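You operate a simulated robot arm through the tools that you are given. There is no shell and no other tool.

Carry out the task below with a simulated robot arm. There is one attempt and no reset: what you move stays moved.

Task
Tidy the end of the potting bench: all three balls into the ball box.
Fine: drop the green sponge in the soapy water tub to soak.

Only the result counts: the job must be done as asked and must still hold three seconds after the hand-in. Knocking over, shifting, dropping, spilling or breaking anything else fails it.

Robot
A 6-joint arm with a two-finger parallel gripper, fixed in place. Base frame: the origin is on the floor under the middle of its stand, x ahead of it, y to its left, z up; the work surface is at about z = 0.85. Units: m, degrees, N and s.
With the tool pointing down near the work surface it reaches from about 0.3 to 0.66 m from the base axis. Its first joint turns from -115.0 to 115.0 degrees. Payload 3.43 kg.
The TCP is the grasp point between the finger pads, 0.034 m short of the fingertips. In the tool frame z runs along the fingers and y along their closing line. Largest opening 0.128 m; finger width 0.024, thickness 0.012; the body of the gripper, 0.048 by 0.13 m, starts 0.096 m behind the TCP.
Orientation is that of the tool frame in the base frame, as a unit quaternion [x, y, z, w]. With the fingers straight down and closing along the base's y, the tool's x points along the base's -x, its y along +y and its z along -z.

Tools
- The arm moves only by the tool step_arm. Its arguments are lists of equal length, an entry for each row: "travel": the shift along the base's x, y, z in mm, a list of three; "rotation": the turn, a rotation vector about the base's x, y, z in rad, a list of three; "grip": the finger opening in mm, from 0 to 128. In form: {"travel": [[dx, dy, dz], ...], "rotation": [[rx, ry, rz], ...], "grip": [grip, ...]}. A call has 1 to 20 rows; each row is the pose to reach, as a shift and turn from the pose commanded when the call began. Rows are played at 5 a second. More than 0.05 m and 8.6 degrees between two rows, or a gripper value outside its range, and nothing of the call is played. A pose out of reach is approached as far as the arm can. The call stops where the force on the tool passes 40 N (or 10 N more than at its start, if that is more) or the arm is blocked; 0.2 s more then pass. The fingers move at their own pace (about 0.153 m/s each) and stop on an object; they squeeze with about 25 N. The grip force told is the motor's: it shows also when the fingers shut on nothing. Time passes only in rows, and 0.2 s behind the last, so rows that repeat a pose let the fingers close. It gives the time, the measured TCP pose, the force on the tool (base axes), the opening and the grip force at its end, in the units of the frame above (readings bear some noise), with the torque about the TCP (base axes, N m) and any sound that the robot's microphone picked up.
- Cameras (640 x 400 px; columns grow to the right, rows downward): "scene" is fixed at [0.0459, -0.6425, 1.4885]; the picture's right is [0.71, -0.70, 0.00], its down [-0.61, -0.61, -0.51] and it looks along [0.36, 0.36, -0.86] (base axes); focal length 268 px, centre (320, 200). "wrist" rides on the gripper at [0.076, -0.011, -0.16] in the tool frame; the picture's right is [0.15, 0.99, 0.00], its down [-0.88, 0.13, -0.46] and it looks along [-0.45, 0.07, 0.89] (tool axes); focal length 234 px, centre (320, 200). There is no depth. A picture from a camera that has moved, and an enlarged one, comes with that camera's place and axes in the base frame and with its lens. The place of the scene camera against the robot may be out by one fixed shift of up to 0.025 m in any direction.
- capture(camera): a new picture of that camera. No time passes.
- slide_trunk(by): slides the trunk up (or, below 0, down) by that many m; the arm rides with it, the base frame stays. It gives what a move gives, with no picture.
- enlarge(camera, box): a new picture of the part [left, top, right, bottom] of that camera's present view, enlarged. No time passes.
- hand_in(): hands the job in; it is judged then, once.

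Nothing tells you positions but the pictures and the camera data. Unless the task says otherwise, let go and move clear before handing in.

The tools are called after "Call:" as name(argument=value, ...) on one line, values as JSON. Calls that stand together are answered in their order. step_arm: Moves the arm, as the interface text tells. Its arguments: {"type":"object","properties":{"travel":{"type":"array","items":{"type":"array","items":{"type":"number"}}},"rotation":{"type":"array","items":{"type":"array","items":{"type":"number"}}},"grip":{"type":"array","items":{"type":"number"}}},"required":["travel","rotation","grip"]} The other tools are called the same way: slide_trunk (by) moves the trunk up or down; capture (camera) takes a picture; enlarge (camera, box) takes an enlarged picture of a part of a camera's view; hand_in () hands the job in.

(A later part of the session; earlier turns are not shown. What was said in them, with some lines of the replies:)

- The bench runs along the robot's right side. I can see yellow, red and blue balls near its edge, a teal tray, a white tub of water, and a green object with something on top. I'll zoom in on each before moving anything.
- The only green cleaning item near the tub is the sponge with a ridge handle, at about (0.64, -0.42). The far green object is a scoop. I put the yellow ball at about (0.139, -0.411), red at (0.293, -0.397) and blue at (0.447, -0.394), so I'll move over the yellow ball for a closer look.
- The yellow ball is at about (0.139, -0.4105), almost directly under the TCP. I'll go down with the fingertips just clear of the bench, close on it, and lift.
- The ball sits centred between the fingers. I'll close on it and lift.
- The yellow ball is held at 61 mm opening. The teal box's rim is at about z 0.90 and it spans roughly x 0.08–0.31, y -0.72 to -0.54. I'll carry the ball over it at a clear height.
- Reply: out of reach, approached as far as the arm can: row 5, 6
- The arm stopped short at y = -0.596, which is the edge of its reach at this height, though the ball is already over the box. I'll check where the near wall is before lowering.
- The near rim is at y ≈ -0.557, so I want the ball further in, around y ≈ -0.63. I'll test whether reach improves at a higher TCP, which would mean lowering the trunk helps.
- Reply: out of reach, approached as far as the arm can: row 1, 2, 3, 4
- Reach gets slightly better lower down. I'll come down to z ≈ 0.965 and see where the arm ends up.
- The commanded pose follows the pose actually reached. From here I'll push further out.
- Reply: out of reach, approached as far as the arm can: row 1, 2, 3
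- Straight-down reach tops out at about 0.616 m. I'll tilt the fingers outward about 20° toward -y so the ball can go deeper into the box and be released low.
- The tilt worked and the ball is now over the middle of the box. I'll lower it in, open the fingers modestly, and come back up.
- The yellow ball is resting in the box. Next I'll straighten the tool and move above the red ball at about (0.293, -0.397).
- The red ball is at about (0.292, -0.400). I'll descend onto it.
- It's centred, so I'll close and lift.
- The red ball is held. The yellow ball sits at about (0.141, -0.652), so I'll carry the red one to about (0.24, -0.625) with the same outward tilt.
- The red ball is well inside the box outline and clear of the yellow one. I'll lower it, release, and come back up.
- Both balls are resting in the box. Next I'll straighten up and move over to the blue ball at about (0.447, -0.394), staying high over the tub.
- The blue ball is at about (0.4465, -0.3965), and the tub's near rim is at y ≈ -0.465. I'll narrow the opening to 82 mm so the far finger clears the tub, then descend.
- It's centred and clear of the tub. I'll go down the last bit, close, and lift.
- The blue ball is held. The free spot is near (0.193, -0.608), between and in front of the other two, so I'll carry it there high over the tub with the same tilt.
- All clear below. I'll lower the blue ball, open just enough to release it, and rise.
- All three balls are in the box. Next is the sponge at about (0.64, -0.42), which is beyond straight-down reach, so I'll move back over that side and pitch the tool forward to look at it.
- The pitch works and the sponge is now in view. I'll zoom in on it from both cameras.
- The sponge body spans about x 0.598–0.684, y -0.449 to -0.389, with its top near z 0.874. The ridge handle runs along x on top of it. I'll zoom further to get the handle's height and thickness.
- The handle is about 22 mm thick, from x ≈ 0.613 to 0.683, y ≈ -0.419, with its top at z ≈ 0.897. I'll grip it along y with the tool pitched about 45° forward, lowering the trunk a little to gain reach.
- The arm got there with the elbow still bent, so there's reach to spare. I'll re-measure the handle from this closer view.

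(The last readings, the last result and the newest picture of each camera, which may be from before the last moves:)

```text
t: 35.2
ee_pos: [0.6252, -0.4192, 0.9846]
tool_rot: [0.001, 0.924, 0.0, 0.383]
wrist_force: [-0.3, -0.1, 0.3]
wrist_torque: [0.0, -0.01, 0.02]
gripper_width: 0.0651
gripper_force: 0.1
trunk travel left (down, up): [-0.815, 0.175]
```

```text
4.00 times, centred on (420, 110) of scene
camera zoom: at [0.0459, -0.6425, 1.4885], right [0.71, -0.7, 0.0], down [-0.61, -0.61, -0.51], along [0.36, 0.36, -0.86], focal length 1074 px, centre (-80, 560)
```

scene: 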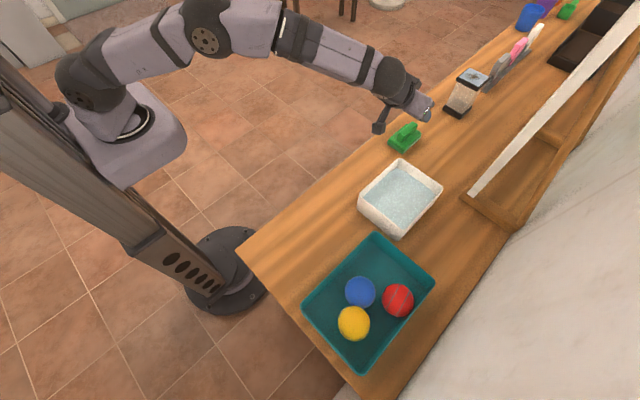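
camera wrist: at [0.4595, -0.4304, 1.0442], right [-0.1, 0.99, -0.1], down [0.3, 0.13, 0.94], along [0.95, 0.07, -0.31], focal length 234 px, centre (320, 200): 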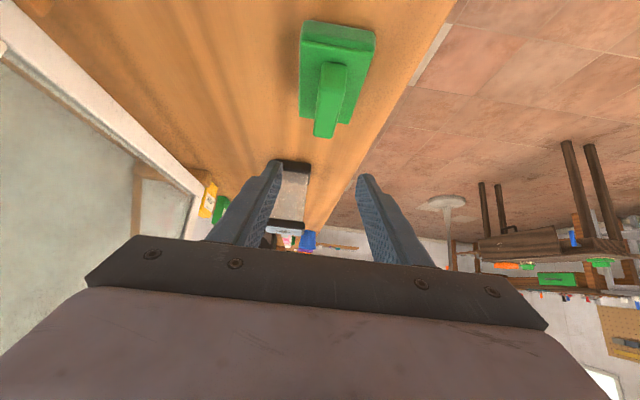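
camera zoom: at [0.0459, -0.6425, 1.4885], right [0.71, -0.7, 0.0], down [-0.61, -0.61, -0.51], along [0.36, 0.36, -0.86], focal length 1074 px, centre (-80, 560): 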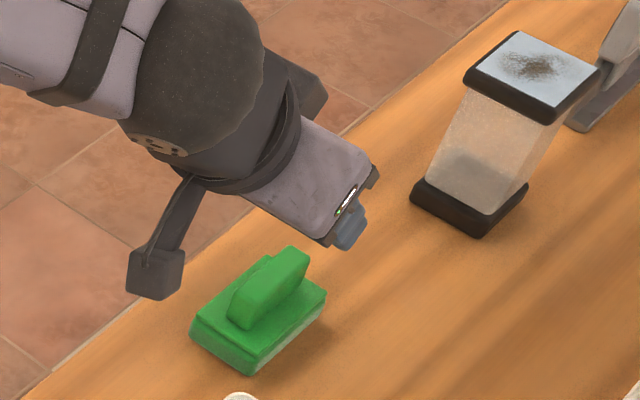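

The handle measures the same as before (centre about (0.648, -0.419), top 0.897). I'll descend so the fingertips stay a few millimetres above the sponge body.

Call:
step_arm(travel=[[2, 0, -30], [2, 0, -55], [2, 0, -68], [2, 0, -73], [2, 0, -73]], rotation=[[0, 0, 0], [0, 0, 0], [0, 0, 0], [0, 0, 0], [0, 0, 0]], grip=[62, 62, 62, 62, 62])

Call:
capture(camera="wrist")

Call:
enlarge(camera="scene", box=[360, 60, 480, 160])

```text
t: 36.4
ee_pos: [0.628, -0.4194, 0.9107]
tool_rot: [0.001, 0.924, 0.0, 0.383]
wrist_force: [-0.5, -0.1, 0.0]
wrist_torque: [0.01, 0.0, -0.04]
gripper_width: 0.062
gripper_force: 0.0
trunk travel left (down, up): [-0.815, 0.175]
```

```text
taken
camera wrist: at [0.4624, -0.4291, 0.9694], right [-0.1, 0.99, -0.1], down [0.3, 0.13, 0.94], along [0.95, 0.07, -0.31], focal length 234 px, centre (320, 200)
```

wrist: 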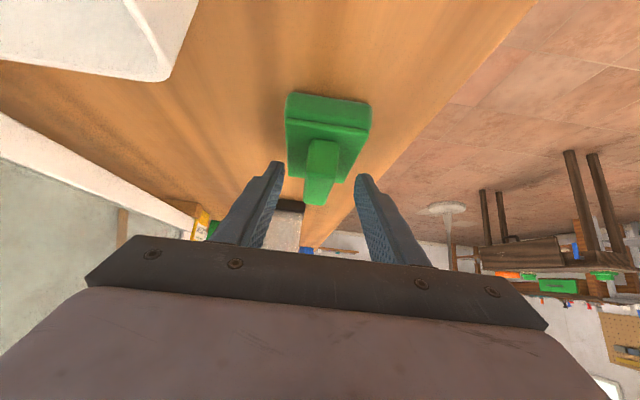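

```text
4.00 times, centred on (420, 110) of scene
camera zoom: at [0.0459, -0.6425, 1.4885], right [0.71, -0.7, 0.0], down [-0.61, -0.61, -0.51], along [0.36, 0.36, -0.86], focal length 1074 px, centre (-80, 560)
```

zoom: 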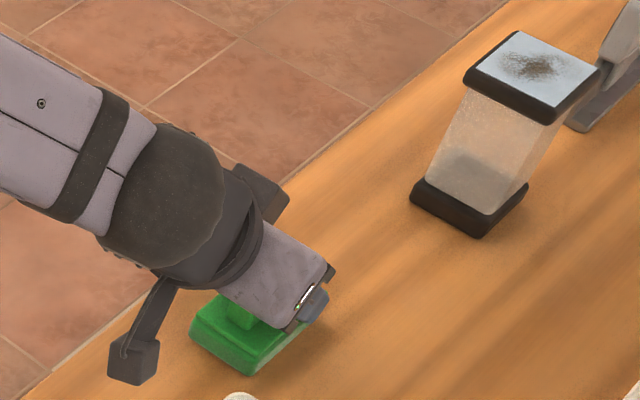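

The handle is centred between the fingertips with no contact so far. I'll close on it and hold, without lifting yet.

Call:
step_arm(travel=[[0, 0, 0], [0, 0, 0], [0, 0, 0], [0, 0, 0], [0, 0, 0]], rotation=[[0, 0, 0], [0, 0, 0], [0, 0, 0], [0, 0, 0], [0, 0, 0]], grip=[40, 20, 8, 8, 8])

Call:
capture(camera="wrist")

```text
t: 37.6
ee_pos: [0.629, -0.4185, 0.9113]
tool_rot: [0.001, 0.924, 0.0, 0.382]
wrist_force: [-0.8, -0.7, 0.5]
wrist_torque: [0.02, 0.02, -0.01]
gripper_width: 0.021
gripper_force: 24.9
trunk travel left (down, up): [-0.815, 0.175]
```

```text
taken
camera wrist: at [0.4623, -0.4292, 0.9697], right [-0.1, 0.99, -0.1], down [0.3, 0.13, 0.94], along [0.95, 0.07, -0.31], focal length 234 px, centre (320, 200)
```

wrist: 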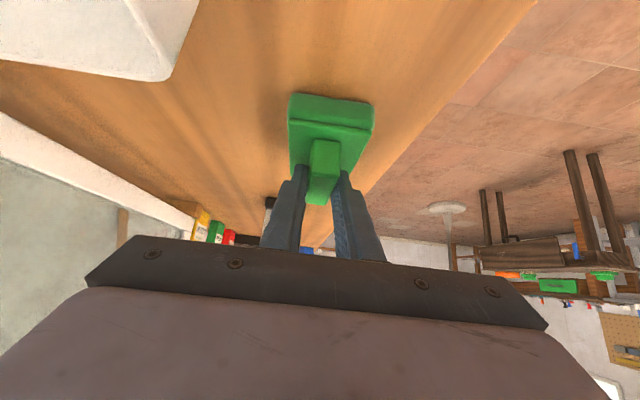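

The grip is firm at 21 mm. I'll lift straight up.

Call:
step_arm(travel=[[0, 0, 15], [0, 0, 40], [0, 0, 75], [0, 0, 105], [0, 0, 105]], rotation=[[0, 0, 0], [0, 0, 0], [0, 0, 0], [0, 0, 0], [0, 0, 0]], grip=[8, 8, 8, 8, 8])

Call:
capture(camera="wrist")

Call:
enlarge(camera="scene", box=[330, 40, 490, 240])

```text
t: 38.8
ee_pos: [0.6288, -0.42, 1.0185]
tool_rot: [0.001, 0.924, 0.0, 0.382]
wrist_force: [0.2, -0.4, -0.9]
wrist_torque: [-0.01, 0.01, 0.0]
gripper_width: 0.0212
gripper_force: 25.2
trunk travel left (down, up): [-0.815, 0.175]
```

```text
taken
camera wrist: at [0.4637, -0.43, 1.0766], right [-0.1, 0.99, -0.1], down [0.3, 0.13, 0.94], along [0.95, 0.07, -0.31], focal length 234 px, centre (320, 200)
```

wrist: 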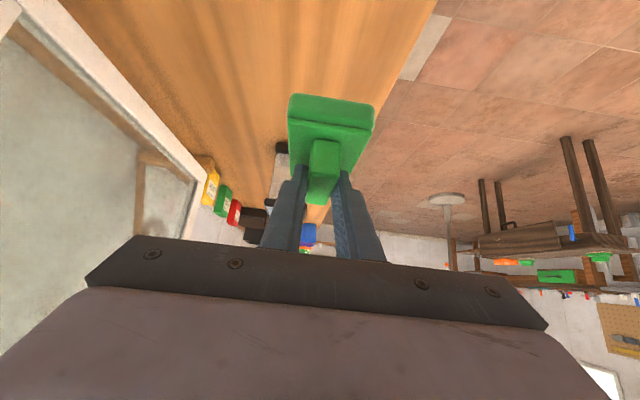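

```text
2.00 times, centred on (410, 140) of scene
camera zoom: at [0.0459, -0.6425, 1.4885], right [0.71, -0.7, 0.0], down [-0.61, -0.61, -0.51], along [0.36, 0.36, -0.86], focal length 537 px, centre (140, 320)
```

zoom: 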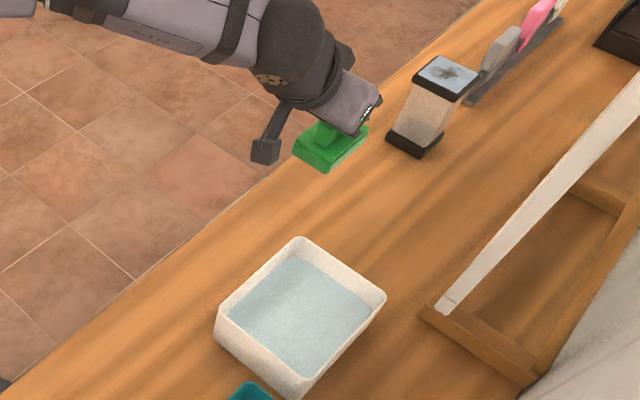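

The sponge lifted cleanly, with its underside at about z 0.957. The tub rim spans about x 0.353–0.527, y -0.607 to -0.473, at z ≈ 0.91, so I'll carry the sponge to the tub centre and keep it above the rim.

Call:
step_arm(travel=[[-34, -20, 5], [-68, -40, 8], [-102, -60, 8], [-136, -80, 8], [-170, -100, 8], [-203, -120, 8], [-203, -120, 8]], rotation=[[0, 0, 0], [0, 0, 0], [0, 0, 0], [0, 0, 0], [0, 0, 0], [0, 0, 0], [0, 0, 0]], grip=[8, 8, 8, 8, 8, 8, 8])

Call:
capture(camera="wrist")

Call:
enlarge(camera="scene", box=[320, 100, 480, 260])

```text
t: 40.4
ee_pos: [0.4248, -0.5381, 1.0256]
tool_rot: [0.001, 0.924, 0.0, 0.383]
wrist_force: [-0.3, 0.8, -0.4]
wrist_torque: [-0.01, 0.02, 0.04]
gripper_width: 0.0212
gripper_force: 25.0
trunk travel left (down, up): [-0.815, 0.175]
```

```text
taken
camera wrist: at [0.2585, -0.549, 1.0845], right [-0.1, 0.99, -0.1], down [0.3, 0.13, 0.94], along [0.95, 0.07, -0.31], focal length 234 px, centre (320, 200)
```

wrist: 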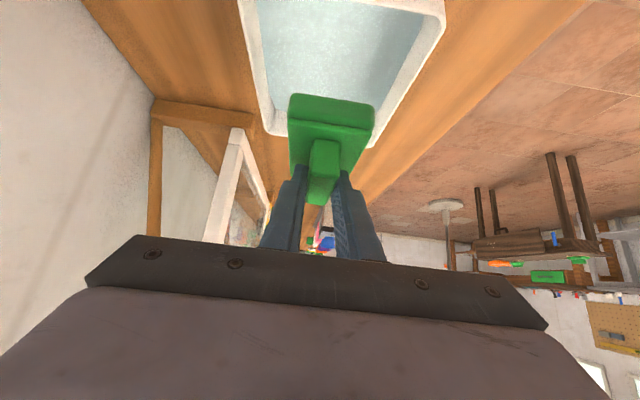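

```text
2.50 times, centred on (400, 180) of scene
camera zoom: at [0.0459, -0.6425, 1.4885], right [0.71, -0.7, 0.0], down [-0.61, -0.61, -0.51], along [0.36, 0.36, -0.86], focal length 671 px, centre (120, 250)
```

zoom: 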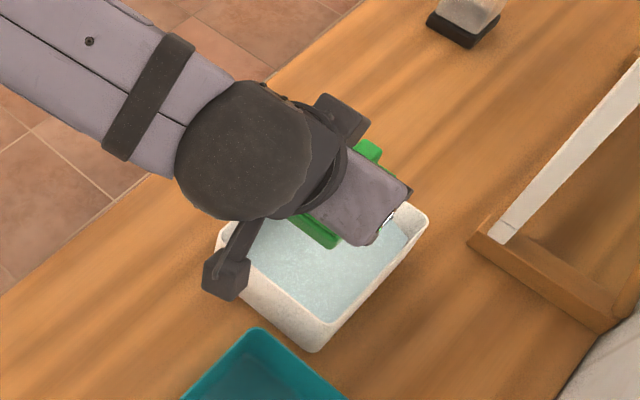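

The sponge is centred over the tub (tub centre about (0.445, -0.539), sponge about (0.439, -0.538)). I'll lower it gently in stages, watching the force.

Call:
step_arm(travel=[[3, 0, -20], [3, 0, -40], [3, 0, -55], [3, 0, -65], [3, 0, -65]], rotation=[[0, 0, 0], [0, 0, 0], [0, 0, 0], [0, 0, 0], [0, 0, 0]], grip=[8, 8, 8, 8, 8])

Call:
enlarge(camera="wrist", box=[200, 0, 460, 220])

Call:
enlarge(camera="scene", box=[320, 120, 480, 260])

```text
t: 41.6
ee_pos: [0.4293, -0.5392, 0.9609]
tool_rot: [-0.001, 0.923, 0.001, 0.384]
wrist_force: [0.6, 0.0, -1.6]
wrist_torque: [-0.01, -0.02, 0.01]
gripper_width: 0.0213
gripper_force: 25.1
trunk travel left (down, up): [-0.815, 0.175]
```

```text
1.82 times, centred on (330, 110) of wrist
camera zoom: at [0.2631, -0.5495, 1.0186], right [-0.1, 0.99, -0.1], down [0.3, 0.13, 0.94], along [0.95, 0.07, -0.31], focal length 426 px, centre (302, 364)
```

zoom: 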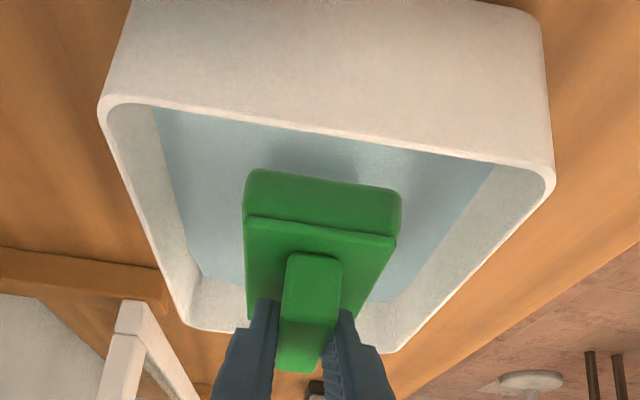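

```text
2.86 times, centred on (400, 190) of scene
camera zoom: at [0.0459, -0.6425, 1.4885], right [0.71, -0.7, 0.0], down [-0.61, -0.61, -0.51], along [0.36, 0.36, -0.86], focal length 767 px, centre (91, 229)
```

zoom: 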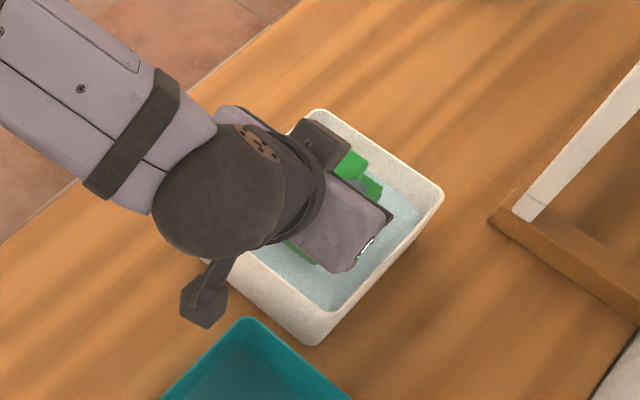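

Everything is clear of the tub walls and the sponge is just above the water. I'll lower it into the water slowly, then open slightly.

Call:
step_arm(travel=[[0, 0, -10], [0, 0, -18], [0, 0, -25], [0, 0, -32], [0, 0, -32]], rotation=[[0, 0, 0], [0, 0, 0], [0, 0, 0], [0, 0, 0], [0, 0, 0]], grip=[8, 8, 8, 8, 8])

Call:
step_arm(travel=[[0, 0, 0], [0, 0, 0], [0, 0, 0], [0, 0, 0], [0, 0, 0]], rotation=[[0, 0, 0], [0, 0, 0], [0, 0, 0], [0, 0, 0], [0, 0, 0]], grip=[26, 34, 42, 46, 46])

Call:
enlarge(camera="wrist", box=[200, 0, 460, 220])

```text
t: 42.8
ee_pos: [0.4285, -0.5387, 0.9271]
tool_rot: [0.0, 0.923, 0.0, 0.384]
wrist_force: [-0.5, 0.2, -1.2]
wrist_torque: [-0.02, 0.05, 0.0]
gripper_width: 0.021
gripper_force: 24.9
trunk travel left (down, up): [-0.815, 0.175]
```

```text
t: 44.0
ee_pos: [0.4279, -0.5385, 0.9275]
tool_rot: [0.0, 0.924, 0.0, 0.383]
wrist_force: [-0.8, -0.4, 0.1]
wrist_torque: [0.01, 0.0, 0.01]
gripper_width: 0.0458
gripper_force: 0.0
trunk travel left (down, up): [-0.815, 0.175]
```

```text
1.82 times, centred on (330, 110) of wrist
camera zoom: at [0.2625, -0.549, 0.9866], right [-0.1, 0.99, -0.1], down [0.3, 0.13, 0.94], along [0.95, 0.07, -0.31], focal length 426 px, centre (302, 364)
```

zoom: 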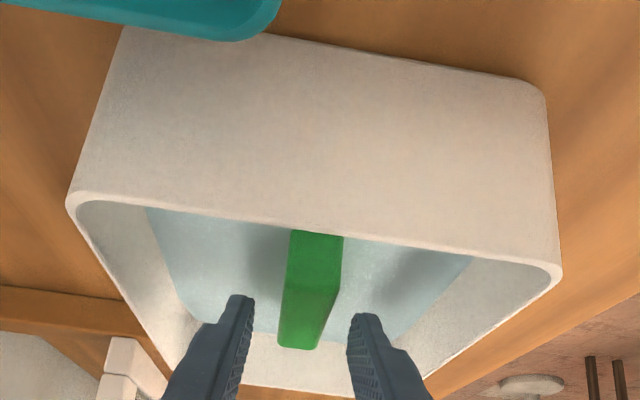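

The sponge is released and sitting in the water with its handle showing between the open fingers. I'll rise straight up to move clear.

Call:
step_arm(travel=[[0, 0, 20], [0, 0, 50], [0, 0, 90], [0, 0, 130], [0, 10, 170], [0, 10, 170]], rotation=[[0, 0, 0], [0, 0, 0], [0, 0, 0], [0, 0, 0], [0, 0, 0], [0, 0, 0]], grip=[46, 46, 46, 46, 46, 46])

Call:
capture(camera="wrist")

Call:
capture(camera="scene")

```text
t: 45.4
ee_pos: [0.4267, -0.5308, 1.0971]
tool_rot: [0.001, 0.924, 0.0, 0.382]
wrist_force: [0.1, -0.1, 0.0]
wrist_torque: [0.03, -0.02, 0.0]
gripper_width: 0.0461
gripper_force: 0.1
trunk travel left (down, up): [-0.815, 0.175]
```

```text
taken
camera wrist: at [0.2607, -0.5414, 1.1558], right [-0.1, 0.99, -0.1], down [0.3, 0.13, 0.94], along [0.95, 0.07, -0.31], focal length 234 px, centre (320, 200)
```

wrist: 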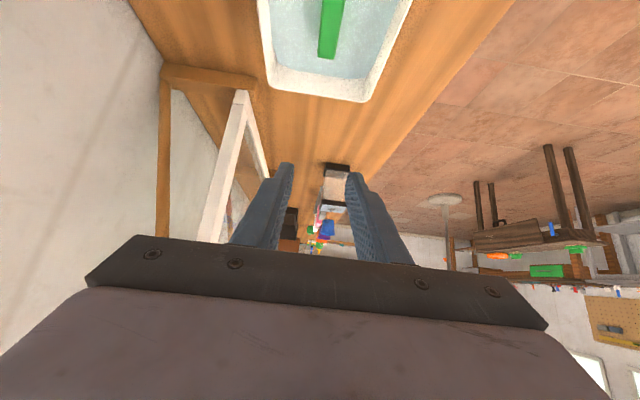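

```text
taken
```

scene: 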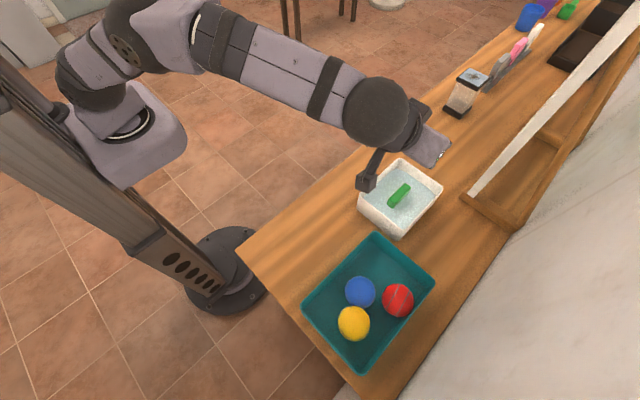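

The sponge is in the tub and the arm is clear. I'll back away a little more and check everything one last time.

Call:
step_arm(travel=[[-20, 30, 15], [-40, 65, 25], [-60, 100, 35], [-80, 135, 40], [-80, 135, 40]], rotation=[[0, 0.1, 0], [0, 0.2, 0], [0, 0.3, 0], [0, 0.4, 0], [0, 0.4, 0]], grip=[60, 60, 60, 60, 60])

Call:
enlarge(camera="scene", box=[280, 130, 480, 380])

Call:
capture(camera="scene")

```text
t: 46.6
ee_pos: [0.3476, -0.394, 1.1374]
tool_rot: [0.0, 0.982, 0.001, 0.191]
wrist_force: [0.1, 0.1, 1.0]
wrist_torque: [-0.04, -0.01, 0.03]
gripper_width: 0.06
gripper_force: 0.1
trunk travel left (down, up): [-0.815, 0.175]
```

```text
1.60 times, centred on (380, 255) of scene
camera zoom: at [0.0459, -0.6425, 1.4885], right [0.71, -0.7, 0.0], down [-0.61, -0.61, -0.51], along [0.36, 0.36, -0.86], focal length 429 px, centre (224, 112)
```

zoom: 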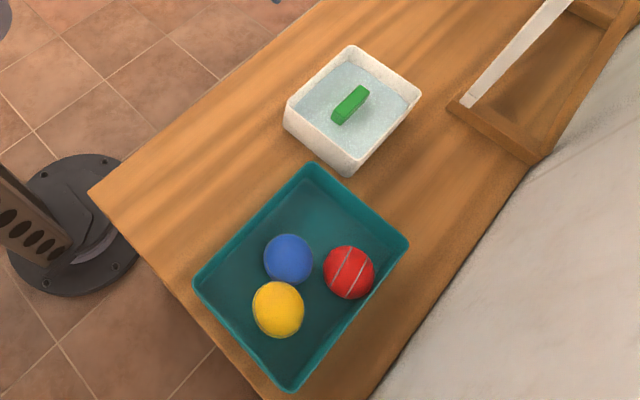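

```text
taken
```

scene: 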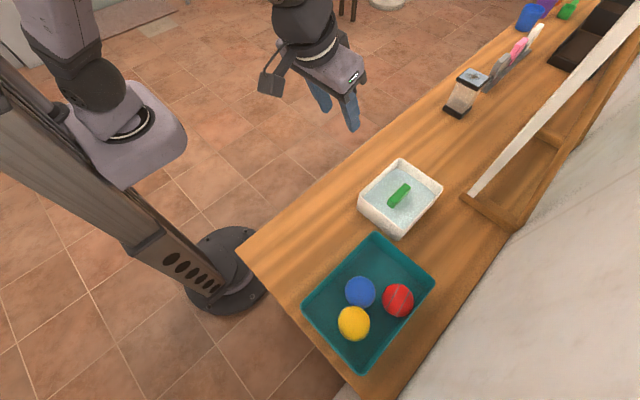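

All three balls are at rest in the teal ball box, and the green sponge is in the soapy water tub. Nothing else on the bench has moved, the gripper is empty and the arm is clear, so I'm handing in.

Call:
hand_in()

```text
The job is handed in.
```

The job is done and handed in; the hand-in gave no verdict. In the last pictures, all three balls (yellow, red and blue) are at rest in the teal box, and the green sponge is in the soapy water tub with only its handle above the water.

No box was labelled, so I took the teal one to be the ball box.

I saw no spills, and nothing else on the bench was knocked over or moved. The gripper is empty and the arm is clear of the bench. The trunk is 6 cm lower than at the start, because I lowered it to reach the sponge.
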